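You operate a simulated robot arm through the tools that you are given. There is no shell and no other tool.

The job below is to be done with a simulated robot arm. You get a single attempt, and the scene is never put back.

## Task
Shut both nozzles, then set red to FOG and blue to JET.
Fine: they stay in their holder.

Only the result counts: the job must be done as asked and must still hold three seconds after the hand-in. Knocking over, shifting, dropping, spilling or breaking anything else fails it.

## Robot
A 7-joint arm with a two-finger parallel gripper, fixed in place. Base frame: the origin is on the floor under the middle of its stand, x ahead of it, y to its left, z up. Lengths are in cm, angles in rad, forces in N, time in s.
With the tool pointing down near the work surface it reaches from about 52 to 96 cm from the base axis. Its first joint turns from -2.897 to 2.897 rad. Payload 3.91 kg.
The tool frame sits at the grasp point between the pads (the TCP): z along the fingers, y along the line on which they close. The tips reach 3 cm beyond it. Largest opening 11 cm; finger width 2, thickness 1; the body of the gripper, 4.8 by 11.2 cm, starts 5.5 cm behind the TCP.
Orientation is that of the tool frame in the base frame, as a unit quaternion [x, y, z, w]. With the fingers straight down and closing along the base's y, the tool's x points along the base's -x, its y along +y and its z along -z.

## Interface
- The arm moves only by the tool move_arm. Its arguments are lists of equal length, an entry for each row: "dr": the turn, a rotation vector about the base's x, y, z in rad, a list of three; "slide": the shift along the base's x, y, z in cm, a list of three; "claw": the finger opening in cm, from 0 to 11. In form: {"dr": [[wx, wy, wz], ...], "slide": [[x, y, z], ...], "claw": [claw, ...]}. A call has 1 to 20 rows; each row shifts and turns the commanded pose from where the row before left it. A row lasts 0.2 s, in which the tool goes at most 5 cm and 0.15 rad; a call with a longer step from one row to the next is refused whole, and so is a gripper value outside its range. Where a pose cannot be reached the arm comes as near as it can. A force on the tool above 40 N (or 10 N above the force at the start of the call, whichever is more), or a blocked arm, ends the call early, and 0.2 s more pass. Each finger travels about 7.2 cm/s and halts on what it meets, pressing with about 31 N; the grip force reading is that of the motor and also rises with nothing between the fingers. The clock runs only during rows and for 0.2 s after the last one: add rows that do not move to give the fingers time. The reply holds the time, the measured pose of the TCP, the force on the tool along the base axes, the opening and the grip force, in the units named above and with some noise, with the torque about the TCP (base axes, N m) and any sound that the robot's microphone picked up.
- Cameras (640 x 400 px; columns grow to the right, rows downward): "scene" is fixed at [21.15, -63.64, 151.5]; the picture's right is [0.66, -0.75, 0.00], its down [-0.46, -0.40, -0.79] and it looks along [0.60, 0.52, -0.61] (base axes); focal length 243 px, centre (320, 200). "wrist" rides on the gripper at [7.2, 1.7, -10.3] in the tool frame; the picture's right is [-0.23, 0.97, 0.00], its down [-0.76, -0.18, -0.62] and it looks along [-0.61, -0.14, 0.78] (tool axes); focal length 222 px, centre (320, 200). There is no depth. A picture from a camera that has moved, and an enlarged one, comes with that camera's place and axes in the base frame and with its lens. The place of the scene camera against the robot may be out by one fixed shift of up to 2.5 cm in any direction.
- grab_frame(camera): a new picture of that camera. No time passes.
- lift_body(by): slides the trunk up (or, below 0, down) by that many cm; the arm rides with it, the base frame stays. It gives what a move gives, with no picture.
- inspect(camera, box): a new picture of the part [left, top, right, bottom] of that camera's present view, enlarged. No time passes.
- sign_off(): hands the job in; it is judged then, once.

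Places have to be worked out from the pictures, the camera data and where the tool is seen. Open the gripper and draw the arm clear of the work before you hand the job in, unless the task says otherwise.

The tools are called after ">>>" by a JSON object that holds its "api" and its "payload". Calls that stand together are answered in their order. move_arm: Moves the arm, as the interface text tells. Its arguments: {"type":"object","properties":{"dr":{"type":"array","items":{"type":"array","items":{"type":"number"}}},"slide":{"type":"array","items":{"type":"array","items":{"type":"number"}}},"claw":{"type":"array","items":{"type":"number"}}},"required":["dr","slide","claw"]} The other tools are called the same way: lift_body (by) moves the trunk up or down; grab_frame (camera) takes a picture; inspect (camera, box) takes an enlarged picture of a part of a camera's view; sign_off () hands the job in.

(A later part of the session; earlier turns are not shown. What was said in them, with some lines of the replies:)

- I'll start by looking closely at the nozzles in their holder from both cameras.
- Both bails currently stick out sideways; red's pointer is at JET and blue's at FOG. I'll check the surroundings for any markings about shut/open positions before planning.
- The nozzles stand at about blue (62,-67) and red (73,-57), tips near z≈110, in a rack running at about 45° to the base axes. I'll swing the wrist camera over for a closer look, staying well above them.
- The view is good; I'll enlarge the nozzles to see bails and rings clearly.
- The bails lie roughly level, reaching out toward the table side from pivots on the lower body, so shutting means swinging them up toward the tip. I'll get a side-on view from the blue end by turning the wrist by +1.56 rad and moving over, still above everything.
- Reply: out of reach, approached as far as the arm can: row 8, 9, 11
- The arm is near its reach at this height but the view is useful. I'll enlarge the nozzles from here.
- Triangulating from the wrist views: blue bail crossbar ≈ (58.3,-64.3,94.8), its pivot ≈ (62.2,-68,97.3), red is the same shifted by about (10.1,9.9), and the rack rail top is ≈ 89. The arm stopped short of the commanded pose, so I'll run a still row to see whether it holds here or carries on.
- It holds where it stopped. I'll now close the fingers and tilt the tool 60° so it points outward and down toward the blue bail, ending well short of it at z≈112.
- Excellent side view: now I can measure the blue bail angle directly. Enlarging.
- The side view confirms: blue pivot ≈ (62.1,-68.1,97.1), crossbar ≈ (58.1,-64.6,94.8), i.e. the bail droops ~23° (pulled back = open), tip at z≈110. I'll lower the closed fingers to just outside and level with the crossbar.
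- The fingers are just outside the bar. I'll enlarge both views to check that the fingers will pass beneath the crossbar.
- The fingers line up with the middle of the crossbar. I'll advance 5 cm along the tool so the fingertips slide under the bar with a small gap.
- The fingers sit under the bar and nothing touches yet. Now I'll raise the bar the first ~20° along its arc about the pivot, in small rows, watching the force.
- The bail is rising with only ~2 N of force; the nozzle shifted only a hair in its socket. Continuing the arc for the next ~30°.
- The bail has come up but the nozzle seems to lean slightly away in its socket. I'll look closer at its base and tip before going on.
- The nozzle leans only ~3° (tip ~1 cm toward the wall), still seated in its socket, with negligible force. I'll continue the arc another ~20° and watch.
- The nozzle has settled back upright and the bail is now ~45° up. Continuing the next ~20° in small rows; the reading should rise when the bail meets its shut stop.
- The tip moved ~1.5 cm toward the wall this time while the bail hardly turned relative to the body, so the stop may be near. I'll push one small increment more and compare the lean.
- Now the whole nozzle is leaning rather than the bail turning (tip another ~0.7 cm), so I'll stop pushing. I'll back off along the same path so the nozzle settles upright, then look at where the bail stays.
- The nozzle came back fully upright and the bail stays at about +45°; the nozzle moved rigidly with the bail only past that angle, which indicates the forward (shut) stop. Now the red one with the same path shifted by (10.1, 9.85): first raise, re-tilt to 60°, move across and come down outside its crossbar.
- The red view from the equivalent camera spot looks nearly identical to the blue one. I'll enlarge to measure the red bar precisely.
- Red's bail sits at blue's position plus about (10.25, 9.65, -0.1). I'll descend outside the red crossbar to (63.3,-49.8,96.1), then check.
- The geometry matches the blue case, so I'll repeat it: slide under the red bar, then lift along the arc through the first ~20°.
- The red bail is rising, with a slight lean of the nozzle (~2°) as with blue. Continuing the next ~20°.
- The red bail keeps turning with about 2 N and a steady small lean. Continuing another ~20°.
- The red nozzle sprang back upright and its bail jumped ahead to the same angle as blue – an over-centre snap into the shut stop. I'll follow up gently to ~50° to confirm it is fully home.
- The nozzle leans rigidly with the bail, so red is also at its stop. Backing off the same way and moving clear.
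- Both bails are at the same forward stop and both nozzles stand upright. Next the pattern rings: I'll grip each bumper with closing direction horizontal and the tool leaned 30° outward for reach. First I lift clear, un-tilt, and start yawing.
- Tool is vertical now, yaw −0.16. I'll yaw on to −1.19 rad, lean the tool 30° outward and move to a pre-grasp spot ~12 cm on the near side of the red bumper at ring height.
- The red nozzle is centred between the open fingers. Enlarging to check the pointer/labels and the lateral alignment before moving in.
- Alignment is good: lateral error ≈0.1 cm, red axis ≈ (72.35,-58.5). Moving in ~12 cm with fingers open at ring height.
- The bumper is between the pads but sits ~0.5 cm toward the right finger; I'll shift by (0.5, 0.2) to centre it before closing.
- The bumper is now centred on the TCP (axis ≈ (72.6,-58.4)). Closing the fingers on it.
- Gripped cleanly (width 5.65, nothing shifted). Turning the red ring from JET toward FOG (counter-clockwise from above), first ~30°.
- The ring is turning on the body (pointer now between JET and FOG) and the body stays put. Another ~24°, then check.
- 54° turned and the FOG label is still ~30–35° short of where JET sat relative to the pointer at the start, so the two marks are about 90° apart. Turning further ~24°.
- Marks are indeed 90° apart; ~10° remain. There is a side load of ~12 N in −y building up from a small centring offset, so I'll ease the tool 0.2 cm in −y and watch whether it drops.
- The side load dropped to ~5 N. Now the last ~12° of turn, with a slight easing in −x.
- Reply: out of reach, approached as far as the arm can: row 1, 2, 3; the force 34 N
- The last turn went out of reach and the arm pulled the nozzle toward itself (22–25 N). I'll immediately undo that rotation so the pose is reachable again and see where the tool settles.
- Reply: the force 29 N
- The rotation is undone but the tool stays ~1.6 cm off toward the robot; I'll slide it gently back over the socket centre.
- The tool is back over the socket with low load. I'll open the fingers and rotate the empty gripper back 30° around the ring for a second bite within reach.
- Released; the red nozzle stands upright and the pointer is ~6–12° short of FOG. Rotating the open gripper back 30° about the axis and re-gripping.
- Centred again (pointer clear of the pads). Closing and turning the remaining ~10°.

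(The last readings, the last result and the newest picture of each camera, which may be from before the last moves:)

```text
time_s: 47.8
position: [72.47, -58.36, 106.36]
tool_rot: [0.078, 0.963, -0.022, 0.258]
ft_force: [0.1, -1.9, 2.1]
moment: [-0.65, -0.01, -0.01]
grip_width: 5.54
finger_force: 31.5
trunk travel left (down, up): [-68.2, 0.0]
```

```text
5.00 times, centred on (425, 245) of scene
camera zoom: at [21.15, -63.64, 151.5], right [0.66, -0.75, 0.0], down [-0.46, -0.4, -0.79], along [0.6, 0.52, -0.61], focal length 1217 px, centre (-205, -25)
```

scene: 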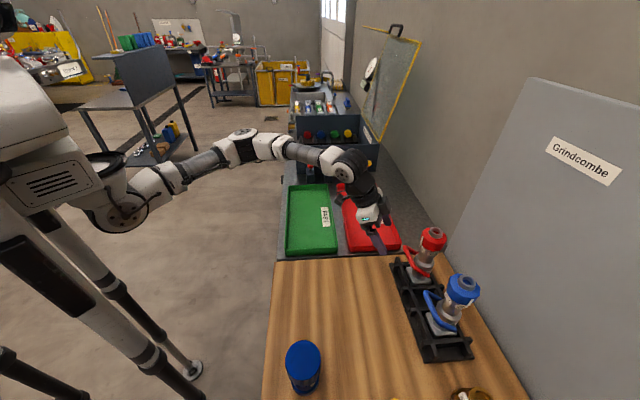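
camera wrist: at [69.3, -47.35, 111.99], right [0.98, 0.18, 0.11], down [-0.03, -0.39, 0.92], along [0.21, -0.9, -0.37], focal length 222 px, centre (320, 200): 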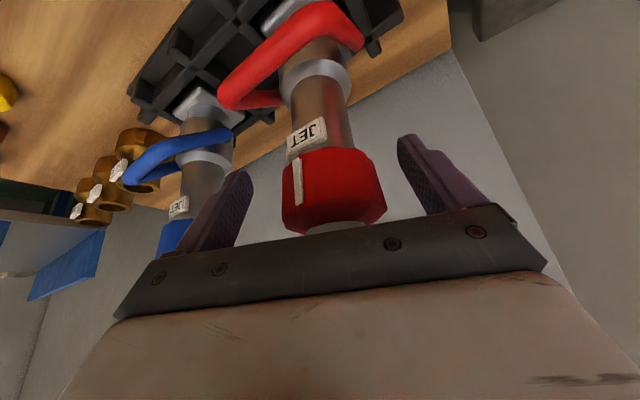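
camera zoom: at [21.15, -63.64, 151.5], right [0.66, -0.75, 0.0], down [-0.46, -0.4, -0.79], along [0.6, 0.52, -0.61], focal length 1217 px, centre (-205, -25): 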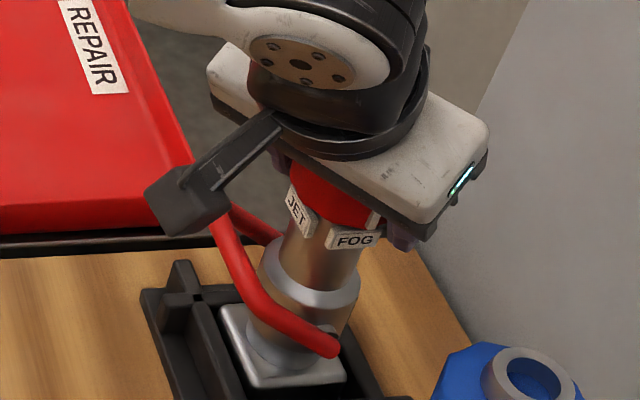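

No stop felt yet (torque about z ≈ 0). Zooming tightly to compare the red pointer with its FOG mark.

>>> {"api": "inspect", "payload": {"camera": "scene", "box": [420, 235, 445, 260]}}

>>> {"api": "inspect", "payload": {"camera": "scene", "box": [440, 270, 490, 320]}}

>>> {"api": "inspect", "payload": {"camera": "wrist", "box": [260, 115, 340, 235]}}

```text
16.00 times, centred on (432, 248) of scene
camera zoom: at [21.15, -63.64, 151.5], right [0.66, -0.75, 0.0], down [-0.46, -0.4, -0.79], along [0.6, 0.52, -0.61], focal length 3893 px, centre (-1480, -560)
```

zoom: 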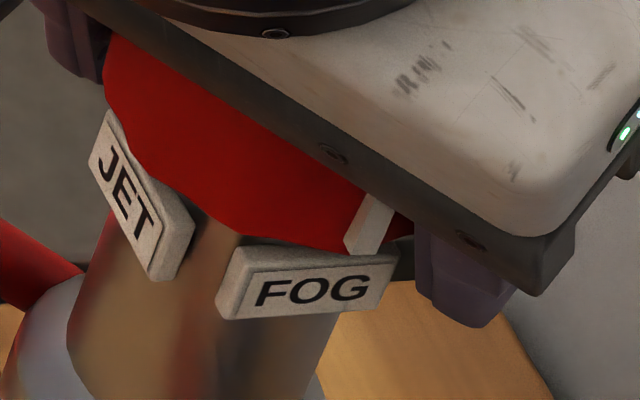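

```text
8.00 times, centred on (465, 295) of scene
camera zoom: at [21.15, -63.64, 151.5], right [0.66, -0.75, 0.0], down [-0.46, -0.4, -0.79], along [0.6, 0.52, -0.61], focal length 1947 px, centre (-840, -560)
```

zoom: 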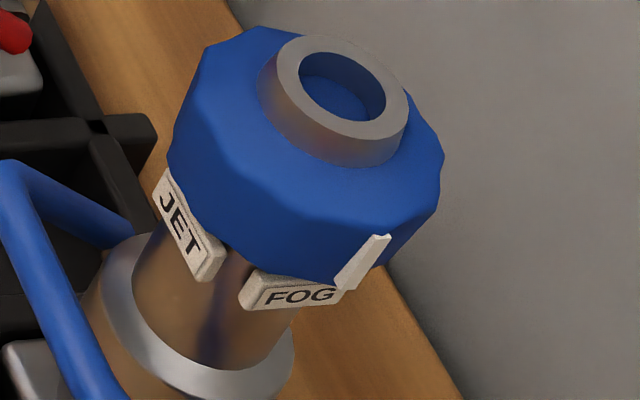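

```text
3.33 times, centred on (300, 175) of wrist
camera zoom: at [61.36, -54.84, 111.9], right [0.35, 0.93, 0.11], down [0.31, -0.23, 0.92], along [0.88, -0.29, -0.37], focal length 740 px, centre (387, 283)
```

zoom: 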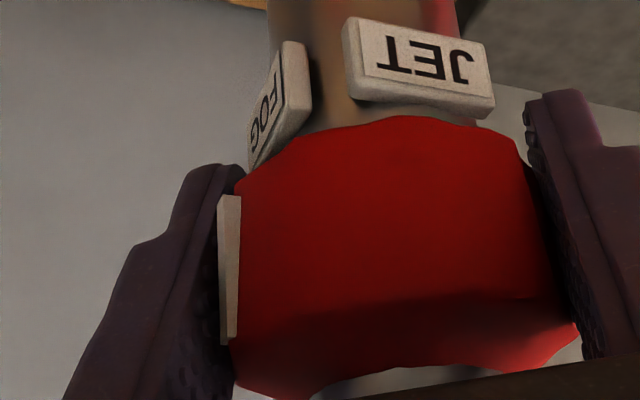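

Comparing with blue's pointer-at-FOG reference, red's pointer is about 5° short. Turning 0.09 rad more.

>>> {"api": "move_arm", "payload": {"dr": [[0, 0, 0.045], [0, 0, 0.045], [0, 0, 0]], "slide": [[0, 0, 0], [0, 0, 0], [0, 0, 0]], "claw": [3, 3, 3]}}

>>> {"api": "inspect", "payload": {"camera": "scene", "box": [420, 235, 445, 260]}}

>>> {"api": "inspect", "payload": {"camera": "wrist", "box": [200, 90, 460, 260]}}

```text
time_s: 48.6
position: [72.53, -58.4, 106.36]
tool_rot: [0.036, 0.965, -0.009, 0.259]
ft_force: [-5.0, -3.0, 0.3]
moment: [-0.51, 0.41, -0.12]
grip_width: 5.52
finger_force: 30.9
trunk travel left (down, up): [-68.2, 0.0]
```

```text
16.00 times, centred on (432, 248) of scene
camera zoom: at [21.15, -63.64, 151.5], right [0.66, -0.75, 0.0], down [-0.46, -0.4, -0.79], along [0.6, 0.52, -0.61], focal length 3893 px, centre (-1480, -560)
```

zoom: 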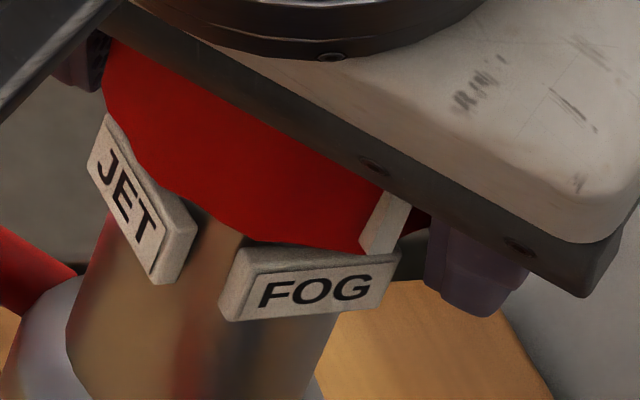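

```text
2.35 times, centred on (330, 175) of wrist
camera zoom: at [61.06, -55.87, 111.91], right [0.27, 0.96, 0.11], down [0.33, -0.2, 0.92], along [0.9, -0.21, -0.37], focal length 523 px, centre (296, 259)
```

zoom: 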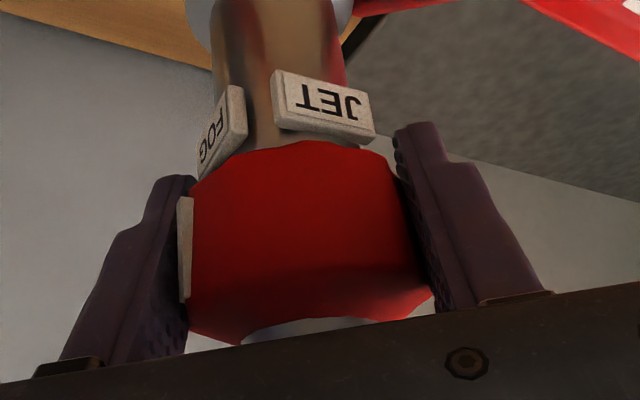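

The z-torque rose to −0.12 N·m, suggesting the FOG stop is being reached. One more small 0.04 rad nudge to confirm.

>>> {"api": "move_arm", "payload": {"dr": [[0, 0, 0.04], [0, 0, 0]], "slide": [[0, 0, 0], [0, 0, 0]], "claw": [3, 3]}}

>>> {"api": "inspect", "payload": {"camera": "scene", "box": [420, 235, 445, 260]}}

```text
time_s: 49.2
position: [72.66, -58.55, 106.64]
tool_rot: [0.017, 0.966, -0.005, 0.259]
ft_force: [-3.8, -10.4, 0.6]
moment: [-1.43, 0.2, -0.45]
grip_width: 5.54
finger_force: 30.5
trunk travel left (down, up): [-68.2, 0.0]
```

```text
16.00 times, centred on (432, 248) of scene
camera zoom: at [21.15, -63.64, 151.5], right [0.66, -0.75, 0.0], down [-0.46, -0.4, -0.79], along [0.6, 0.52, -0.61], focal length 3893 px, centre (-1480, -560)
```

zoom: 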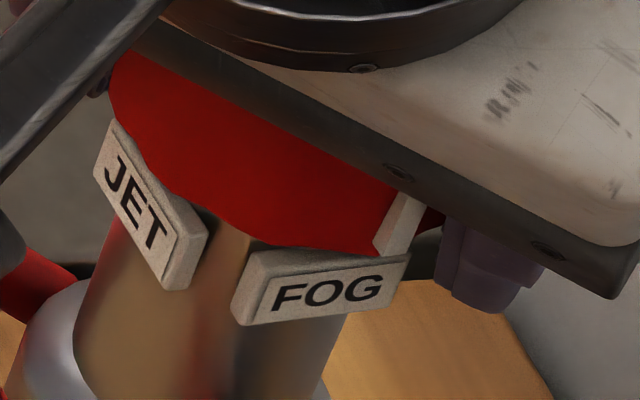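

Torque about z jumped to −0.45 N·m: the red ring is at its FOG stop, and the pointer lines up with FOG. Releasing it.

>>> {"api": "move_arm", "payload": {"dr": [[0, 0, 0], [0, 0, 0], [0, 0, 0], [0, 0, 0]], "slide": [[0, 0, 0], [0, 0, 0], [0, 0, 0], [0, 0, 0]], "claw": [6, 7, 8.5, 9.5]}}

>>> {"api": "inspect", "payload": {"camera": "scene", "box": [420, 235, 445, 260]}}

>>> {"api": "inspect", "payload": {"camera": "wrist", "box": [200, 90, 460, 260]}}

```text
time_s: 50.2
position: [72.61, -58.25, 106.39]
tool_rot: [0.017, 0.966, -0.004, 0.26]
ft_force: [0.2, 0.2, 0.1]
moment: [0.0, -0.02, -0.02]
grip_width: 9.51
finger_force: 0.0
trunk travel left (down, up): [-68.2, 0.0]
```

```text
16.00 times, centred on (432, 248) of scene
camera zoom: at [21.15, -63.64, 151.5], right [0.66, -0.75, 0.0], down [-0.46, -0.4, -0.79], along [0.6, 0.52, -0.61], focal length 3893 px, centre (-1480, -560)
```

zoom: 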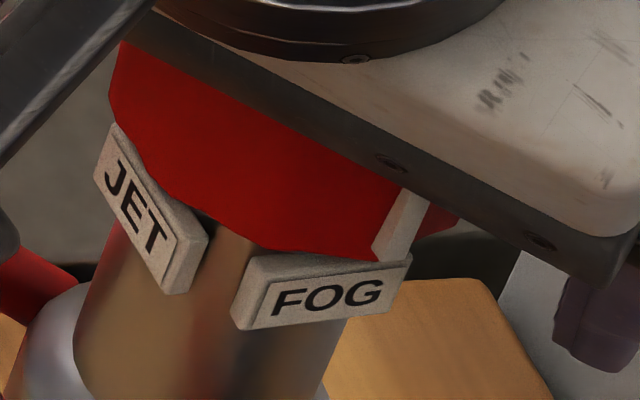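

```text
2.35 times, centred on (330, 175) of wrist
camera zoom: at [61.1, -56.28, 111.89], right [0.23, 0.97, 0.11], down [0.34, -0.19, 0.92], along [0.91, -0.17, -0.37], focal length 523 px, centre (296, 259)
```

zoom: 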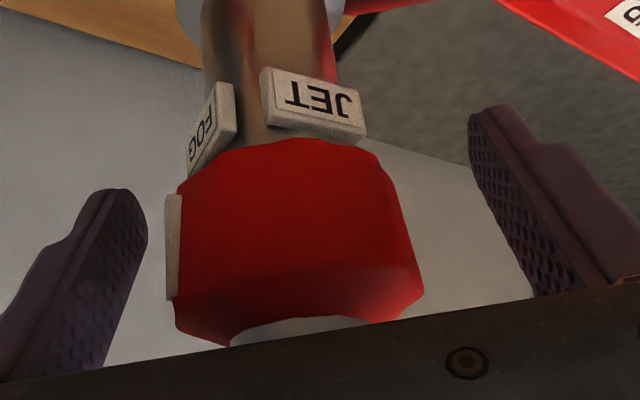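

Red's pointer is at FOG and the nozzle stands upright. Rotating the open gripper back around the ring and backing straight out toward the robot.

>>> {"api": "move_arm", "payload": {"dr": [[0, 0, -0.125], [0, 0, -0.125], [0, 0, -0.125], [0, 0, -0.125], [0, 0, -0.125], [0, 0, -0.125], [0, 0, -0.125], [0, 0, -0.085], [0, 0, 0], [0, 0, 0], [0, 0, 0], [0, 0, 0], [0, 0, 0]], "slide": [[0, 0, 0], [0, 0, 0], [0, 0, 0], [0, 0, 0], [0, 0, 0], [0, 0, 0], [0, 0, 0], [0, 0, 0], [-1.57, 2.55, 0], [-1.57, 2.55, 0], [-1.57, 2.55, 0], [-1.57, 2.55, 0], [0, 0, 0]], "claw": [9.5, 9.5, 9.5, 9.5, 9.5, 9.5, 9.5, 9.5, 9.5, 9.5, 9.5, 9.5, 9.5]}}

>>> {"api": "inspect", "payload": {"camera": "scene", "box": [385, 215, 485, 345]}}

>>> {"api": "inspect", "payload": {"camera": "scene", "box": [410, 220, 450, 260]}}

```text
time_s: 53.0
position: [66.32, -48.17, 106.49]
tool_rot: [0.46, 0.849, -0.123, 0.228]
ft_force: [0.1, -0.1, -0.2]
moment: [0.02, 0.03, 0.02]
grip_width: 9.49
finger_force: 0.1
trunk travel left (down, up): [-68.2, 0.0]
```

```text
3.08 times, centred on (435, 280) of scene
camera zoom: at [21.15, -63.64, 151.5], right [0.66, -0.75, 0.0], down [-0.46, -0.4, -0.79], along [0.6, 0.52, -0.61], focal length 749 px, centre (-34, -46)
```

zoom: 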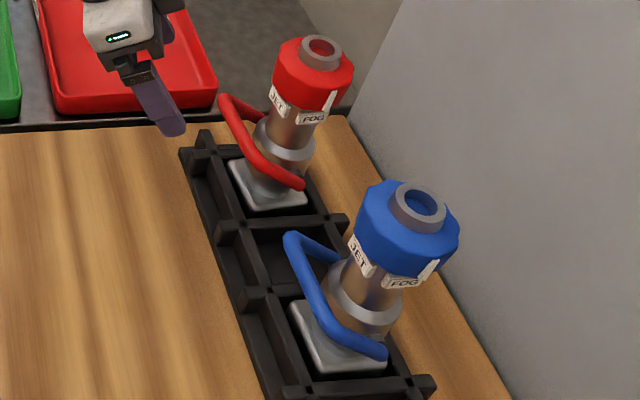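

```text
10.00 times, centred on (430, 240) of scene
camera zoom: at [21.15, -63.64, 151.5], right [0.66, -0.75, 0.0], down [-0.46, -0.4, -0.79], along [0.6, 0.52, -0.61], focal length 2433 px, centre (-780, -200)
```

zoom: 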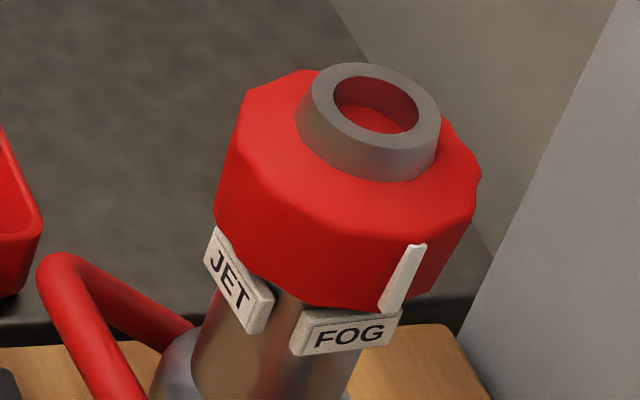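

Red is set: bail shut, pointer on FOG, upright. Now moving along the rack to a pre-grasp spot 12 cm on the robot side of the blue bumper.

>>> {"api": "move_arm", "payload": {"dr": [[0, 0, 0.052], [0, 0, 0.052], [0, 0, 0.052], [0, 0, 0], [0, 0, 0], [0, 0, 0]], "slide": [[-2.44, -2.28, 0], [-2.44, -2.28, 0], [-2.44, -2.28, 0], [-2.44, -2.28, 0], [-2.44, -2.28, 0], [0, 0, 0]], "claw": [9.5, 9.5, 9.5, 9.5, 9.5, 9.5]}}

>>> {"api": "grab_frame", "payload": {"camera": "wrist"}}

>>> {"api": "grab_frame", "payload": {"camera": "scene"}}

```text
time_s: 54.4
position: [54.06, -59.63, 106.84]
tool_rot: [0.393, 0.883, -0.106, 0.236]
ft_force: [0.8, 0.7, 0.5]
moment: [0.01, 0.01, -0.03]
grip_width: 9.49
finger_force: 0.0
trunk travel left (down, up): [-68.2, 0.0]
```

```text
taken
camera wrist: at [47.57, -49.99, 112.07], right [0.86, 0.51, 0.11], down [0.1, -0.38, 0.92], along [0.51, -0.78, -0.37], focal length 222 px, centre (320, 200)
```

wrist: 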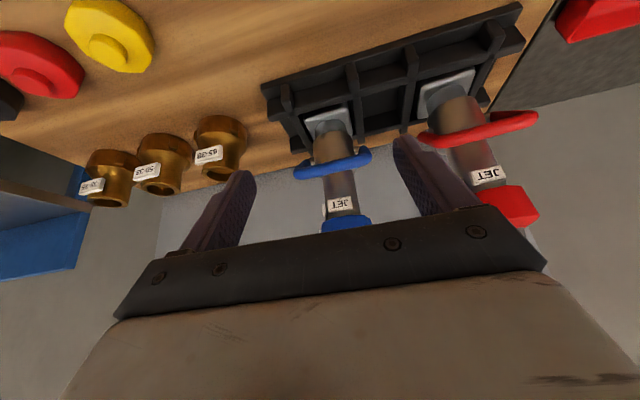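

```text
taken
```

scene: 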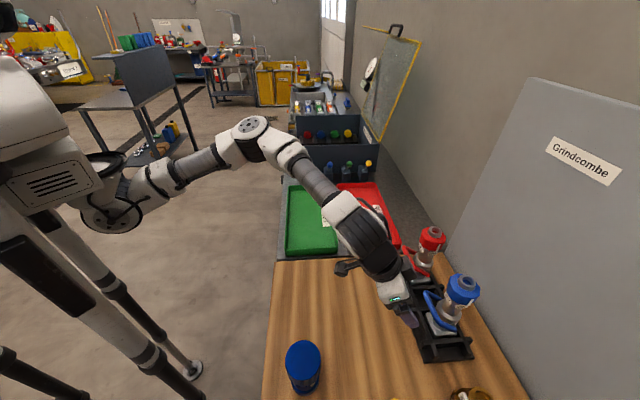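

Blue is between the open fingers ahead; its axis is ≈ (62.35,-68.35). Moving in ~12 cm at ring height.

>>> {"api": "move_arm", "payload": {"dr": [[0, 0, 0], [0, 0, 0], [0, 0, 0], [0, 0, 0], [0, 0, 0], [0, 0, 0]], "slide": [[1.658, -1.744, -0.06], [1.658, -1.744, -0.06], [1.658, -1.744, -0.06], [1.658, -1.744, -0.06], [1.658, -1.744, -0.06], [0, 0, 0]], "claw": [9.5, 9.5, 9.5, 9.5, 9.5, 9.5]}}

>>> {"api": "inspect", "payload": {"camera": "wrist", "box": [200, 90, 460, 260]}}

>>> {"api": "inspect", "payload": {"camera": "scene", "box": [400, 240, 500, 340]}}

```text
time_s: 55.8
position: [62.39, -68.19, 106.23]
tool_rot: [0.393, 0.882, -0.105, 0.237]
ft_force: [-0.4, 0.0, -0.3]
moment: [-0.05, -0.01, -0.01]
grip_width: 9.49
finger_force: 0.1
trunk travel left (down, up): [-68.2, 0.0]
```

```text
2.35 times, centred on (330, 175) of wrist
camera zoom: at [55.95, -58.64, 111.59], right [0.86, 0.51, 0.11], down [0.1, -0.38, 0.92], along [0.51, -0.78, -0.37], focal length 523 px, centre (296, 259)
```

zoom: 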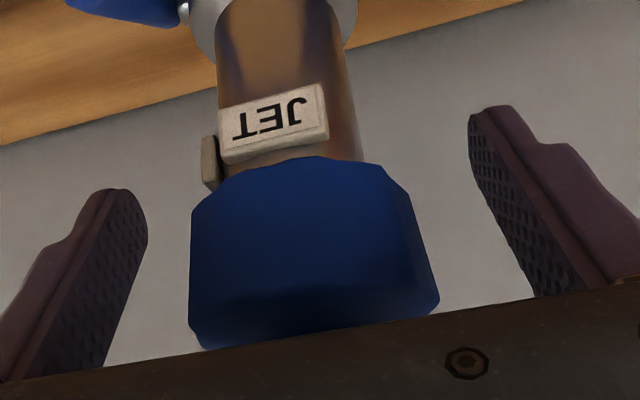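

```text
4.00 times, centred on (450, 290) of scene
camera zoom: at [21.15, -63.64, 151.5], right [0.66, -0.75, 0.0], down [-0.46, -0.4, -0.79], along [0.6, 0.52, -0.61], focal length 973 px, centre (-200, -160)
```

zoom: 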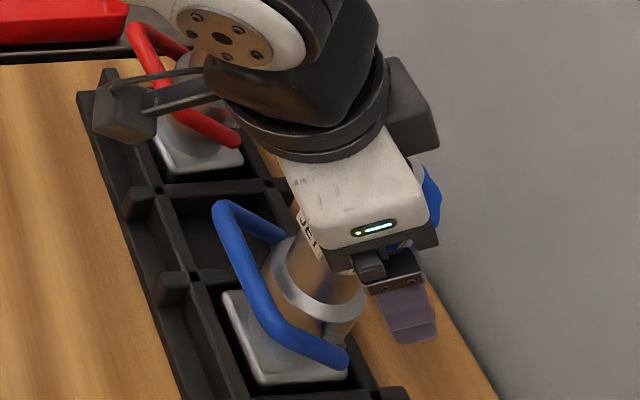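

Lateral centring is good (~0.1 cm). Rotating the open gripper 40° around the ring (and up 0.3 cm) to the start orientation for the clockwise turn.

>>> {"api": "move_arm", "payload": {"dr": [[0, 0, 0.1163], [0, 0, 0.1163], [0, 0, 0.1163], [0, 0, 0.1163], [0, 0, 0.1163], [0, 0, 0.1163], [0, 0, 0]], "slide": [[0.02, 0, 0.05], [0.02, 0, 0.05], [0.02, 0, 0.05], [0.02, 0, 0.05], [0.02, 0, 0.05], [0.02, 0, 0.05], [0, 0, 0]], "claw": [9.5, 9.5, 9.5, 9.5, 9.5, 9.5, 9.5]}}

>>> {"api": "inspect", "payload": {"camera": "wrist", "box": [200, 90, 460, 260]}}

>>> {"api": "inspect", "payload": {"camera": "scene", "box": [400, 240, 500, 340]}}

```text
time_s: 57.4
position: [62.38, -67.63, 106.45]
tool_rot: [0.067, 0.963, -0.018, 0.26]
ft_force: [0.3, 1.1, -0.7]
moment: [0.04, -0.01, 0.01]
grip_width: 9.53
finger_force: 0.1
out of reach, approached as far as the arm can: row 6
trunk travel left (down, up): [-68.2, 0.0]
```

```text
2.35 times, centred on (330, 175) of wrist
camera zoom: at [51.08, -64.34, 111.76], right [0.33, 0.94, 0.11], down [0.32, -0.22, 0.92], along [0.89, -0.27, -0.37], focal length 523 px, centre (296, 259)
```

zoom: 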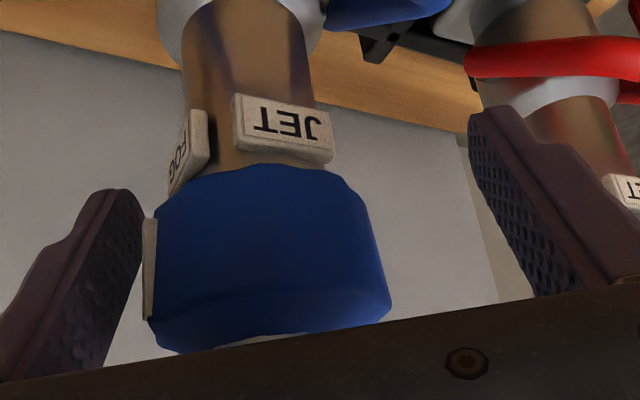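

```text
4.00 times, centred on (450, 290) of scene
camera zoom: at [21.15, -63.64, 151.5], right [0.66, -0.75, 0.0], down [-0.46, -0.4, -0.79], along [0.6, 0.52, -0.61], focal length 973 px, centre (-200, -160)
```

zoom: 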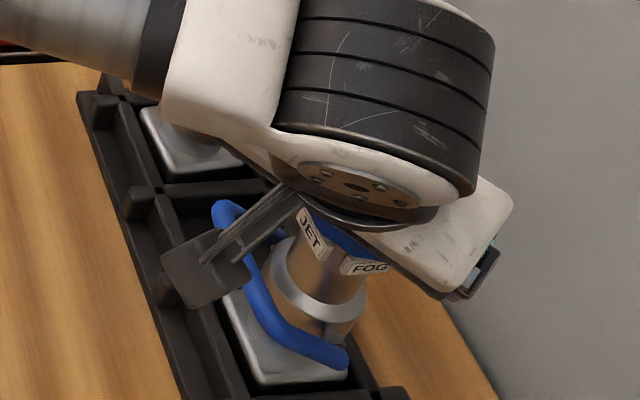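

Row 6 hit the reach limit at that yaw. I'll turn back ~14° and re-centre on the blue axis (≈ (62.6,-68.5) from the two views).

>>> {"api": "move_arm", "payload": {"dr": [[0, 0, -0.08], [0, 0, -0.08], [0, 0, -0.08], [0, 0, 0]], "slide": [[0, 0, 0], [0.1, -0.4, 0], [0.1, -0.4, 0], [0, 0, 0]], "claw": [9.5, 9.5, 9.5, 9.5]}}

>>> {"api": "inspect", "payload": {"camera": "wrist", "box": [200, 90, 460, 260]}}

```text
time_s: 58.4
position: [62.66, -68.21, 106.41]
tool_rot: [0.183, 0.948, -0.049, 0.254]
ft_force: [-0.5, 0.7, -0.7]
moment: [0.02, -0.03, -0.02]
grip_width: 9.47
finger_force: 0.1
trunk travel left (down, up): [-68.2, 0.0]
```

```text
2.35 times, centred on (330, 175) of wrist
camera zoom: at [52.48, -62.53, 111.83], right [0.54, 0.83, 0.11], down [0.26, -0.29, 0.92], along [0.8, -0.47, -0.37], focal length 523 px, centre (296, 259)
```

zoom: 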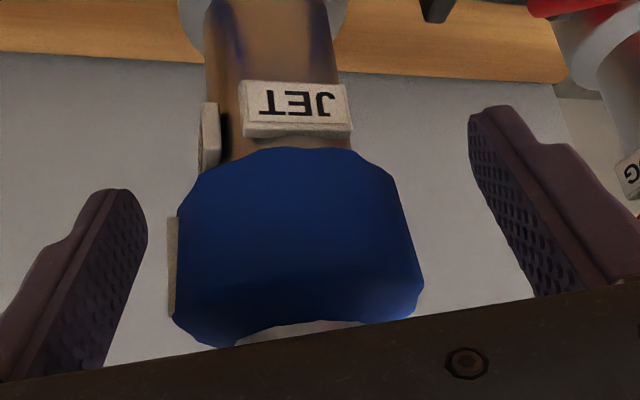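

Nearly centred; I'll add a small yaw (+0.08) so the pad stays clear of the pointer tab and shift 0.2 cm, then close on the blue bumper.

>>> {"api": "move_arm", "payload": {"dr": [[0, 0, 0.08], [0, 0, 0], [0, 0, 0], [0, 0, 0], [0, 0, 0], [0, 0, 0]], "slide": [[-0.07, -0.2, 0], [0, 0, 0], [0, 0, 0], [0, 0, 0], [0, 0, 0], [0, 0, 0]], "claw": [8.5, 7.5, 6.5, 5, 3, 3]}}

>>> {"api": "inspect", "payload": {"camera": "wrist", "box": [200, 90, 460, 260]}}

>>> {"api": "inspect", "payload": {"camera": "scene", "box": [400, 240, 500, 340]}}

```text
time_s: 59.8
position: [62.56, -68.45, 106.33]
tool_rot: [0.145, 0.955, -0.039, 0.256]
ft_force: [0.5, -1.6, 0.4]
moment: [0.02, -0.05, -0.03]
grip_width: 5.68
finger_force: 31.2
trunk travel left (down, up): [-68.2, 0.0]
```

```text
2.35 times, centred on (330, 175) of wrist
camera zoom: at [51.98, -63.58, 111.75], right [0.48, 0.87, 0.11], down [0.28, -0.27, 0.92], along [0.83, -0.41, -0.37], focal length 523 px, centre (296, 259)
```

zoom: 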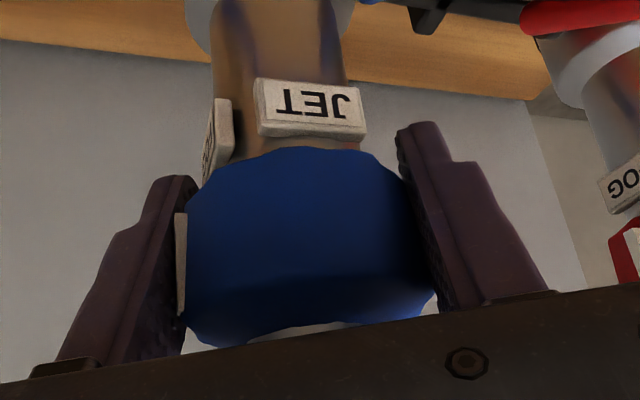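

```text
4.00 times, centred on (450, 290) of scene
camera zoom: at [21.15, -63.64, 151.5], right [0.66, -0.75, 0.0], down [-0.46, -0.4, -0.79], along [0.6, 0.52, -0.61], focal length 973 px, centre (-200, -160)
```

zoom: 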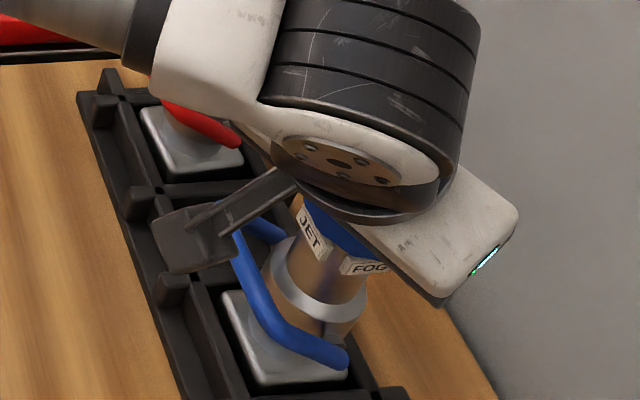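

Gripped at 5.68 cm with no shift. Turning the blue ring clockwise (FOG→JET), first ~30°.

>>> {"api": "move_arm", "payload": {"dr": [[0, 0, -0.105], [0, 0, -0.105], [0, 0, -0.105], [0, 0, -0.105], [0, 0, -0.105], [0, 0, 0]], "slide": [[0, 0, 0], [0, 0, 0], [0, 0, 0], [0, 0, 0], [0, 0, 0], [0, 0, 0]], "claw": [3, 3, 3, 3, 3, 3]}}

>>> {"api": "inspect", "payload": {"camera": "wrist", "box": [200, 90, 460, 260]}}

>>> {"api": "inspect", "payload": {"camera": "scene", "box": [400, 240, 500, 340]}}

```text
time_s: 61.2
position: [62.44, -68.47, 106.48]
tool_rot: [0.388, 0.884, -0.104, 0.237]
ft_force: [1.2, 1.7, 0.6]
moment: [0.18, -0.33, 0.0]
grip_width: 5.65
finger_force: 31.2
trunk travel left (down, up): [-68.2, 0.0]
```

```text
2.35 times, centred on (330, 175) of wrist
camera zoom: at [55.88, -59.04, 111.75], right [0.85, 0.51, 0.11], down [0.1, -0.38, 0.92], along [0.52, -0.77, -0.37], focal length 523 px, centre (296, 259)
```

zoom: 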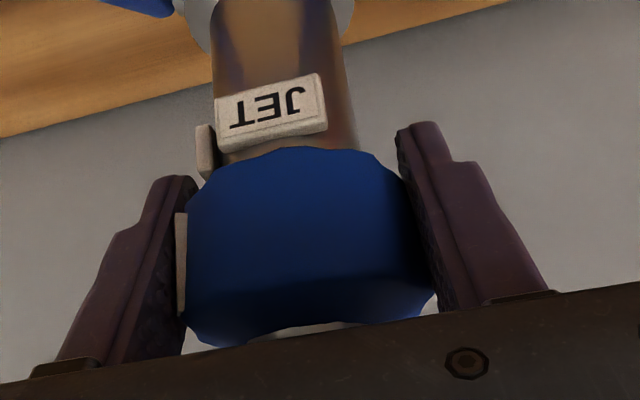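

```text
4.00 times, centred on (450, 290) of scene
camera zoom: at [21.15, -63.64, 151.5], right [0.66, -0.75, 0.0], down [-0.46, -0.4, -0.79], along [0.6, 0.52, -0.61], focal length 973 px, centre (-200, -160)
```

zoom: 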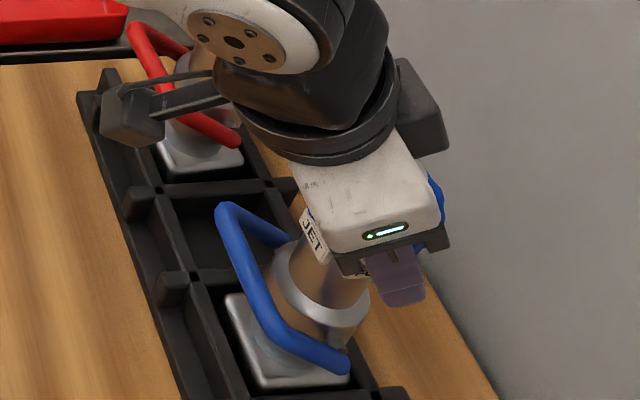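

Turning smoothly with little load. Another ~24°.

>>> {"api": "move_arm", "payload": {"dr": [[0, 0, -0.105], [0, 0, -0.105], [0, 0, -0.105], [0, 0, -0.105], [0, 0, 0]], "slide": [[0, 0, 0], [0, 0, 0], [0, 0, 0], [0, 0, 0], [0, 0, 0]], "claw": [3, 3, 3, 3, 3]}}

>>> {"api": "inspect", "payload": {"camera": "wrist", "box": [200, 90, 460, 260]}}

>>> {"api": "inspect", "payload": {"camera": "scene", "box": [400, 240, 500, 340]}}

```text
time_s: 62.4
position: [62.55, -68.44, 106.31]
tool_rot: [0.564, 0.784, -0.151, 0.211]
ft_force: [3.8, 2.4, 3.2]
moment: [0.04, -0.53, 0.04]
grip_width: 5.67
finger_force: 30.9
trunk travel left (down, up): [-68.2, 0.0]
```

```text
2.35 times, centred on (330, 175) of wrist
camera zoom: at [60.34, -57.16, 111.75], right [0.99, 0.12, 0.11], down [-0.06, -0.39, 0.92], along [0.16, -0.91, -0.37], focal length 523 px, centre (296, 259)
```

zoom: 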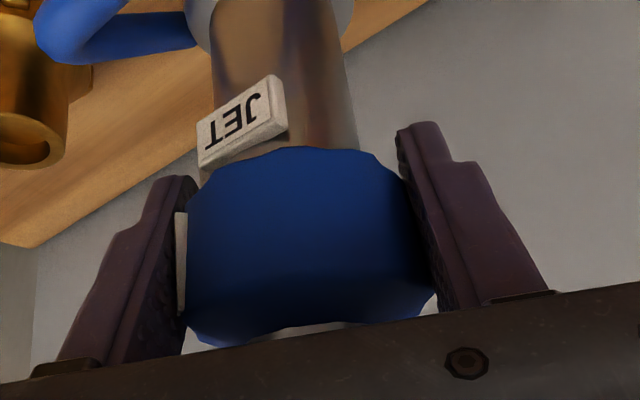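

```text
4.00 times, centred on (450, 290) of scene
camera zoom: at [21.15, -63.64, 151.5], right [0.66, -0.75, 0.0], down [-0.46, -0.4, -0.79], along [0.6, 0.52, -0.61], focal length 973 px, centre (-200, -160)
```

zoom: 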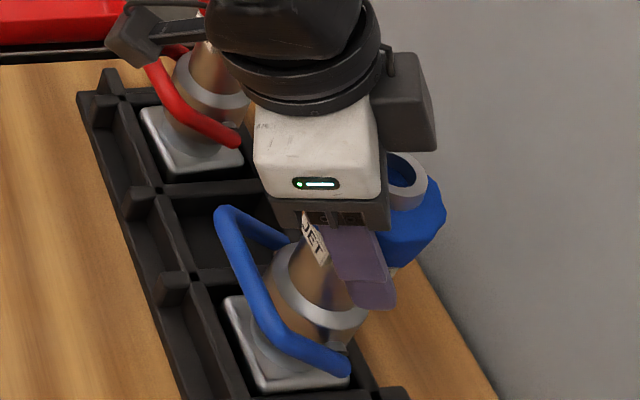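

54° done. Continuing would bring the wrist camera too near red's bumper, so I'll open, rotate back ~38° around the ring and take a second bite.

>>> {"api": "move_arm", "payload": {"dr": [[0, 0, 0], [0, 0, 0], [0, 0, 0], [0, 0, 0], [0, 0, 0.112], [0, 0, 0.112], [0, 0, 0.112], [0, 0, 0.112], [0, 0, 0.112], [0, 0, 0.112], [0, 0, 0]], "slide": [[0, 0, 0], [0, 0, 0], [0, 0, 0], [0, 0, 0], [0, 0, 0], [0, 0, 0], [0, 0, 0], [0, 0, 0], [0, 0, 0], [0, 0, 0], [0, 0, 0]], "claw": [6, 7, 8.5, 9.5, 9.5, 9.5, 9.5, 9.5, 9.5, 9.5, 9.5]}}

>>> {"api": "inspect", "payload": {"camera": "wrist", "box": [200, 90, 460, 260]}}

>>> {"api": "inspect", "payload": {"camera": "scene", "box": [400, 240, 500, 340]}}

```text
time_s: 64.8
position: [62.44, -68.55, 106.39]
tool_rot: [0.273, 0.926, -0.073, 0.249]
ft_force: [0.1, 0.0, 0.1]
moment: [-0.03, 0.02, 0.01]
grip_width: 9.47
finger_force: 0.0
trunk travel left (down, up): [-68.2, 0.0]
```

```text
2.35 times, centred on (330, 175) of wrist
camera zoom: at [53.67, -60.95, 111.72], right [0.69, 0.71, 0.11], down [0.2, -0.34, 0.92], along [0.69, -0.62, -0.37], focal length 523 px, centre (296, 259)
```

zoom: 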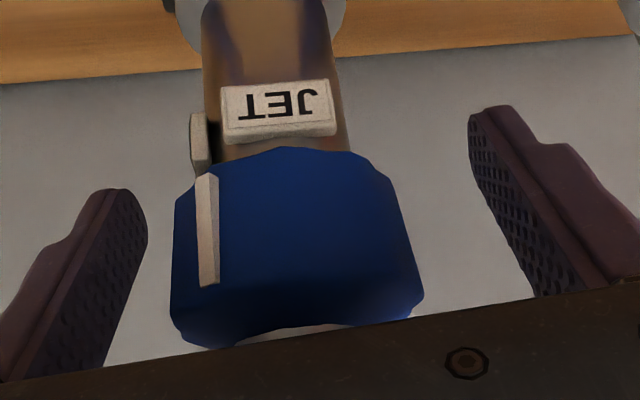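

```text
4.00 times, centred on (450, 290) of scene
camera zoom: at [21.15, -63.64, 151.5], right [0.66, -0.75, 0.0], down [-0.46, -0.4, -0.79], along [0.6, 0.52, -0.61], focal length 973 px, centre (-200, -160)
```

zoom: 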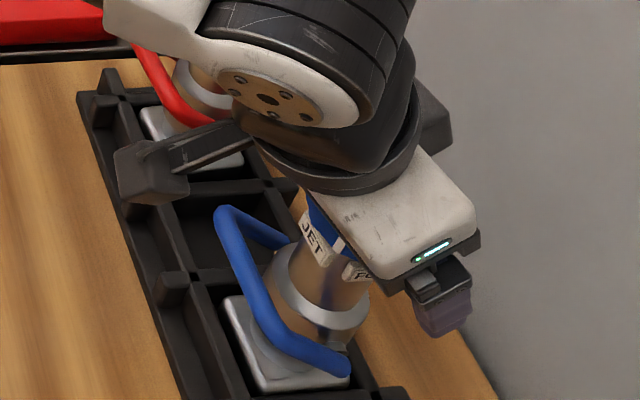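

Blue's pointer is now between FOG and JET. Small re-centring shift, close, and turn ~28° more clockwise.

>>> {"api": "move_arm", "payload": {"dr": [[0, 0, 0], [0, 0, 0], [0, 0, 0], [0, 0, 0], [0, 0, -0.1], [0, 0, -0.1], [0, 0, -0.1], [0, 0, -0.1], [0, 0, -0.1], [0, 0, 0]], "slide": [[-0.12, -0.2, 0], [0, 0, 0], [0, 0, 0], [0, 0, 0], [0, 0, 0], [0, 0, 0], [0, 0, 0], [0, 0, 0], [0, 0, 0], [0, 0, 0]], "claw": [8, 6.5, 5, 3, 3, 3, 3, 3, 3, 3]}}

>>> {"api": "inspect", "payload": {"camera": "wrist", "box": [200, 90, 460, 260]}}

>>> {"api": "inspect", "payload": {"camera": "scene", "box": [440, 280, 480, 320]}}

```text
time_s: 67.0
position: [62.5, -68.66, 106.35]
tool_rot: [0.494, 0.83, -0.131, 0.223]
ft_force: [5.7, 6.9, 0.6]
moment: [0.62, -0.94, 0.02]
grip_width: 5.61
finger_force: 30.9
trunk travel left (down, up): [-68.2, 0.0]
```

```text
2.35 times, centred on (330, 175) of wrist
camera zoom: at [58.36, -57.85, 111.72], right [0.95, 0.29, 0.11], down [0.01, -0.39, 0.92], along [0.31, -0.87, -0.37], focal length 523 px, centre (296, 259)
```

zoom: 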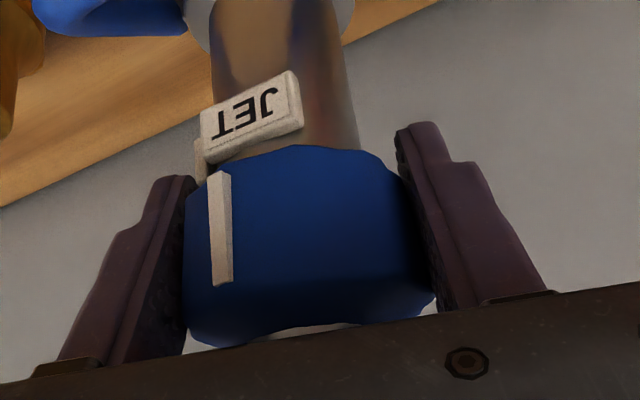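

```text
10.00 times, centred on (460, 300) of scene
camera zoom: at [21.15, -63.64, 151.5], right [0.66, -0.75, 0.0], down [-0.46, -0.4, -0.79], along [0.6, 0.52, -0.61], focal length 2433 px, centre (-1080, -800)
```

zoom: 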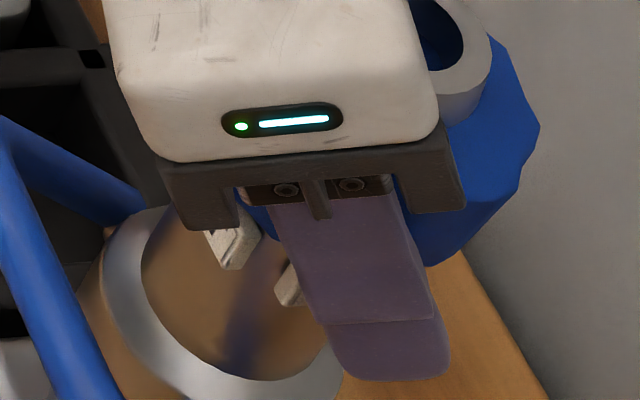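

About 7° remain (same picture as red's initial pointer-on-JET, shifted slightly). Turning 0.12 rad more while easing the small side load.

>>> {"api": "move_arm", "payload": {"dr": [[0, 0, -0.04], [0, 0, -0.04], [0, 0, -0.04], [0, 0, 0]], "slide": [[0.05, 0.06, 0], [0.05, 0.06, 0], [0, 0, 0], [0, 0, 0]], "claw": [3, 3, 3, 3]}}

>>> {"api": "inspect", "payload": {"camera": "wrist", "box": [200, 90, 460, 260]}}

```text
time_s: 68.0
position: [62.37, -68.52, 106.32]
tool_rot: [0.542, 0.799, -0.146, 0.214]
ft_force: [7.9, 0.6, 1.4]
moment: [-0.11, -0.98, 0.41]
grip_width: 5.66
finger_force: 30.7
trunk travel left (down, up): [-68.2, 0.0]
```

```text
2.35 times, centred on (330, 175) of wrist
camera zoom: at [59.7, -57.37, 111.7], right [0.98, 0.18, 0.11], down [-0.04, -0.39, 0.92], along [0.21, -0.9, -0.37], focal length 523 px, centre (296, 259)
```

zoom: 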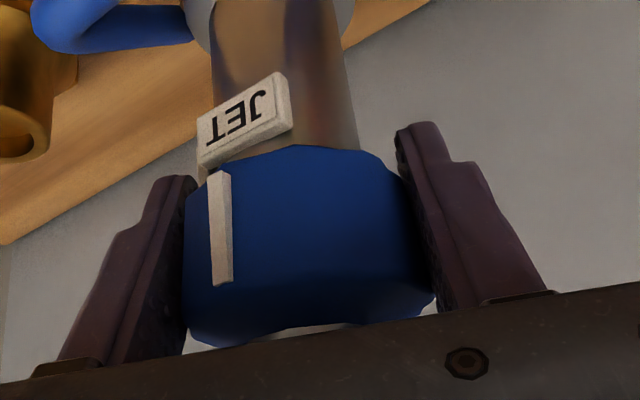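

Torque about z rose to +0.41 N·m – the blue ring is at its JET stop, matching red's original pointer-on-JET view. Releasing, rotating the open gripper back to radial and withdrawing.

>>> {"api": "move_arm", "payload": {"dr": [[0, 0, 0], [0, 0, 0], [0, 0, 0], [0, 0, 0], [0, 0, 0.117], [0, 0, 0.117], [0, 0, 0.117], [0, 0, 0]], "slide": [[0, 0, 0], [0, 0, 0], [0, 0, 0], [0, 0, 0], [0, 0, 0], [0, 0, 0], [0, 0, 0], [0, 0, 0]], "claw": [6, 7, 8.5, 9.5, 9.5, 9.5, 9.5, 9.5]}}

>>> {"api": "inspect", "payload": {"camera": "wrist", "box": [200, 90, 460, 260]}}

```text
time_s: 69.8
position: [62.44, -68.43, 106.3]
tool_rot: [0.395, 0.881, -0.107, 0.237]
ft_force: [0.3, 0.0, 0.9]
moment: [0.02, 0.01, -0.03]
grip_width: 9.5
finger_force: 0.2
trunk travel left (down, up): [-68.2, 0.0]
```

```text
2.35 times, centred on (330, 175) of wrist
camera zoom: at [55.96, -59.01, 111.72], right [0.86, 0.5, 0.11], down [0.1, -0.38, 0.92], along [0.51, -0.78, -0.37], focal length 523 px, centre (296, 259)
```

zoom: 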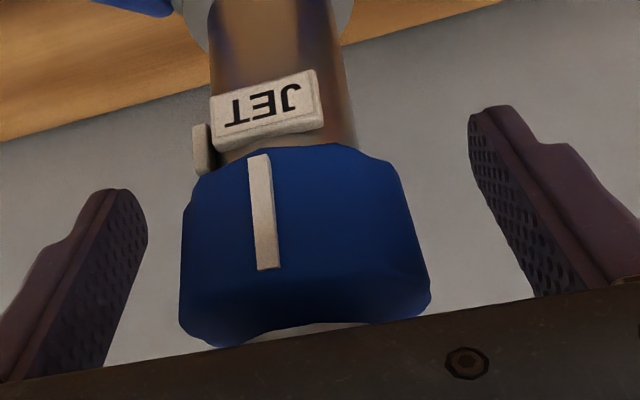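

The blue pointer now sits on JET and the nozzle stands free. Withdrawing straight back toward the robot and then up.

>>> {"api": "move_arm", "payload": {"dr": [[0, 0, 0], [0, 0, 0], [0, 0, 0], [0, 0, 0], [0, 0, 0], [0, 0, 0], [0, 0, 0], [0, 0, 0]], "slide": [[-1.67, 1.86, 0], [-1.67, 1.86, 0], [-1.67, 1.86, 0], [-1.67, 1.86, 0], [-1.67, 1.86, 0], [-1.5, 1.5, 2.0], [-1.5, 1.5, 2.5], [0, 0, 0]], "claw": [9.5, 9.5, 9.5, 9.5, 9.5, 9.5, 9.5, 9.5]}}

>>> {"api": "grab_frame", "payload": {"camera": "wrist"}}

>>> {"api": "inspect", "payload": {"camera": "scene", "box": [385, 215, 485, 345]}}

>>> {"api": "inspect", "payload": {"camera": "scene", "box": [435, 268, 490, 323]}}

```text
time_s: 71.6
position: [50.98, -56.33, 110.84]
tool_rot: [0.395, 0.881, -0.106, 0.236]
ft_force: [0.0, 0.3, 0.3]
moment: [-0.02, 0.0, 0.0]
grip_width: 9.49
finger_force: 0.1
trunk travel left (down, up): [-68.2, 0.0]
```

```text
taken
camera wrist: at [44.6, -46.7, 116.22], right [0.86, 0.5, 0.11], down [0.1, -0.38, 0.92], along [0.5, -0.78, -0.37], focal length 222 px, centre (320, 200)
```

wrist: 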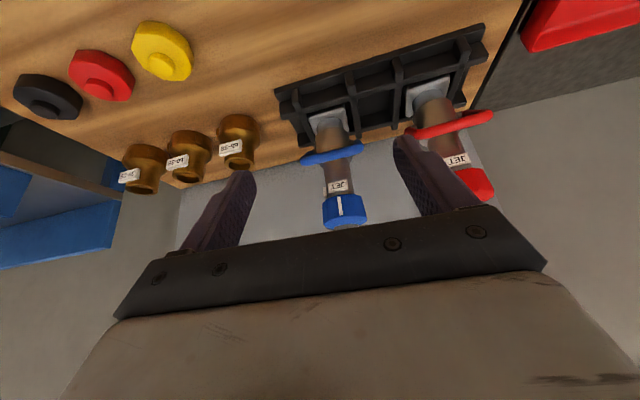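

```text
3.08 times, centred on (435, 280) of scene
camera zoom: at [21.15, -63.64, 151.5], right [0.66, -0.75, 0.0], down [-0.46, -0.4, -0.79], along [0.6, 0.52, -0.61], focal length 749 px, centre (-34, -46)
```

zoom: 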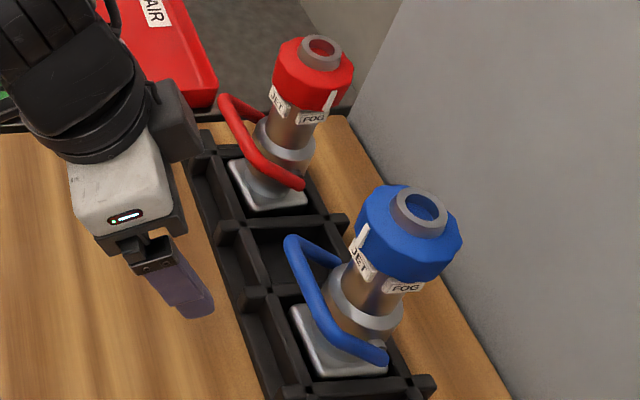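

```text
7.27 times, centred on (462, 296) of scene
camera zoom: at [21.15, -63.64, 151.5], right [0.66, -0.75, 0.0], down [-0.46, -0.4, -0.79], along [0.6, 0.52, -0.61], focal length 1770 px, centre (-716, -494)
```

zoom: 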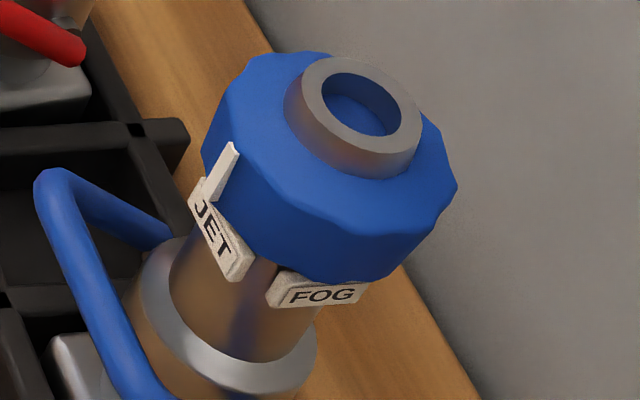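

Both rings read correctly (red pointer on FOG, blue pointer on JET), bails remain forward and nozzles upright in the holder. I'll draw the arm well clear and take a last look.

>>> {"api": "move_arm", "payload": {"dr": [[0, 0, 0], [0, 0, 0], [0, 0, 0], [0, 0, 0], [0, 0, 0], [0, 0, 0], [0, 0, 0]], "slide": [[-0.8, 3.3, 2.8], [-0.8, 3.3, 2.8], [-0.8, 3.3, 2.8], [-0.8, 3.3, 2.8], [-0.8, 3.3, 2.8], [0, 0, 0], [0, 0, 0]], "claw": [11, 11, 11, 11, 11, 11, 11]}}

>>> {"api": "grab_frame", "payload": {"camera": "scene"}}

>>> {"api": "inspect", "payload": {"camera": "scene", "box": [370, 210, 500, 370]}}

>>> {"api": "inspect", "payload": {"camera": "wrist", "box": [270, 60, 450, 230]}}

```text
time_s: 73.2
position: [46.99, -39.86, 125.19]
tool_rot: [0.395, 0.882, -0.106, 0.236]
ft_force: [-0.2, 0.1, -0.8]
moment: [0.03, 0.0, 0.02]
grip_width: 11.03
finger_force: 0.0
trunk travel left (down, up): [-68.2, 0.0]
```

```text
taken
```

scene: 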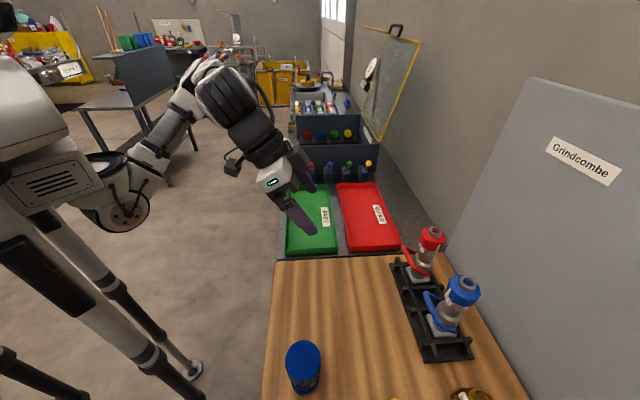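

```text
2.50 times, centred on (435, 290) of scene
camera zoom: at [21.15, -63.64, 151.5], right [0.66, -0.75, 0.0], down [-0.46, -0.4, -0.79], along [0.6, 0.52, -0.61], focal length 608 px, centre (32, -25)
```

zoom: 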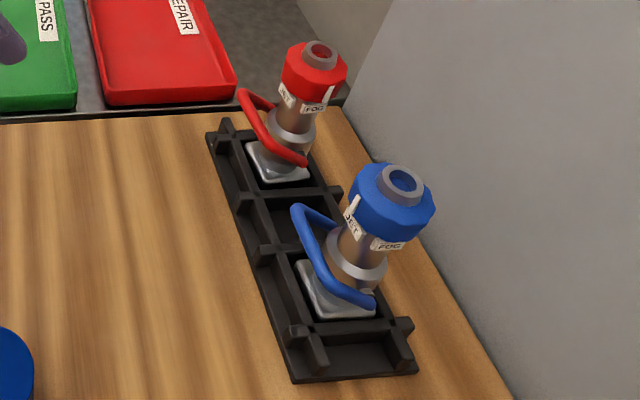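

```text
2.35 times, centred on (360, 145) of wrist
camera zoom: at [40.55, -30.28, 130.61], right [0.86, 0.5, 0.11], down [0.1, -0.38, 0.92], along [0.5, -0.78, -0.37], focal length 523 px, centre (226, 329)
```

zoom: 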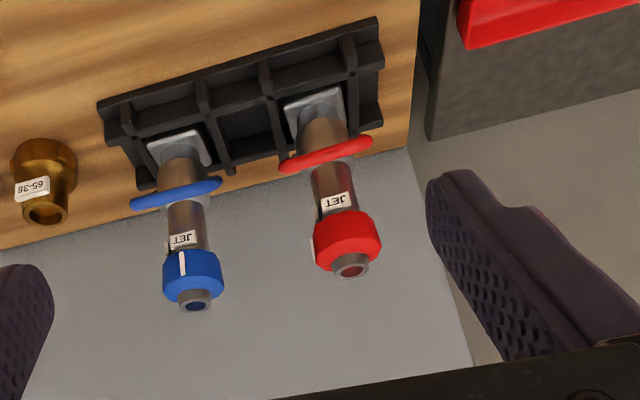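

The rack hasn't moved, both nozzles are seated, both bails are forward against their stops, red points to FOG and blue to JET, and the arm is clear with the gripper open. Handing in.

>>> {"api": "sign_off", "payload": {}}

```text
The job is handed in.
```

Both nozzles are shut, red is set to FOG and blue to JET, and both are still upright in their holder. I've handed the job in, but I haven't been told whether it passed.

- **Shut:** I pushed each bail handle forward, toward the nozzle tip, until it would go no further. There was no marking for the shut position, so I took forward as shut, as on standard fire nozzles. Each nozzle leaned a little in its socket while I pushed and came back upright afterwards.
- **Pattern rings:** Each ring turned about 90° until it hit its end stop. In the last pictures, red's pointer sits on FOG and blue's on JET.
- **One slip:** On red's last bit of turn the arm ran out of reach and pulled the nozzle about 1.5 cm toward the robot, with forces around 25 N. I undid the move, gripped the ring again and finished the turn. The nozzle settled back upright.

In the last pictures the rack and the objects around it look unmoved. The gripper is open and the arm is clear of the work.
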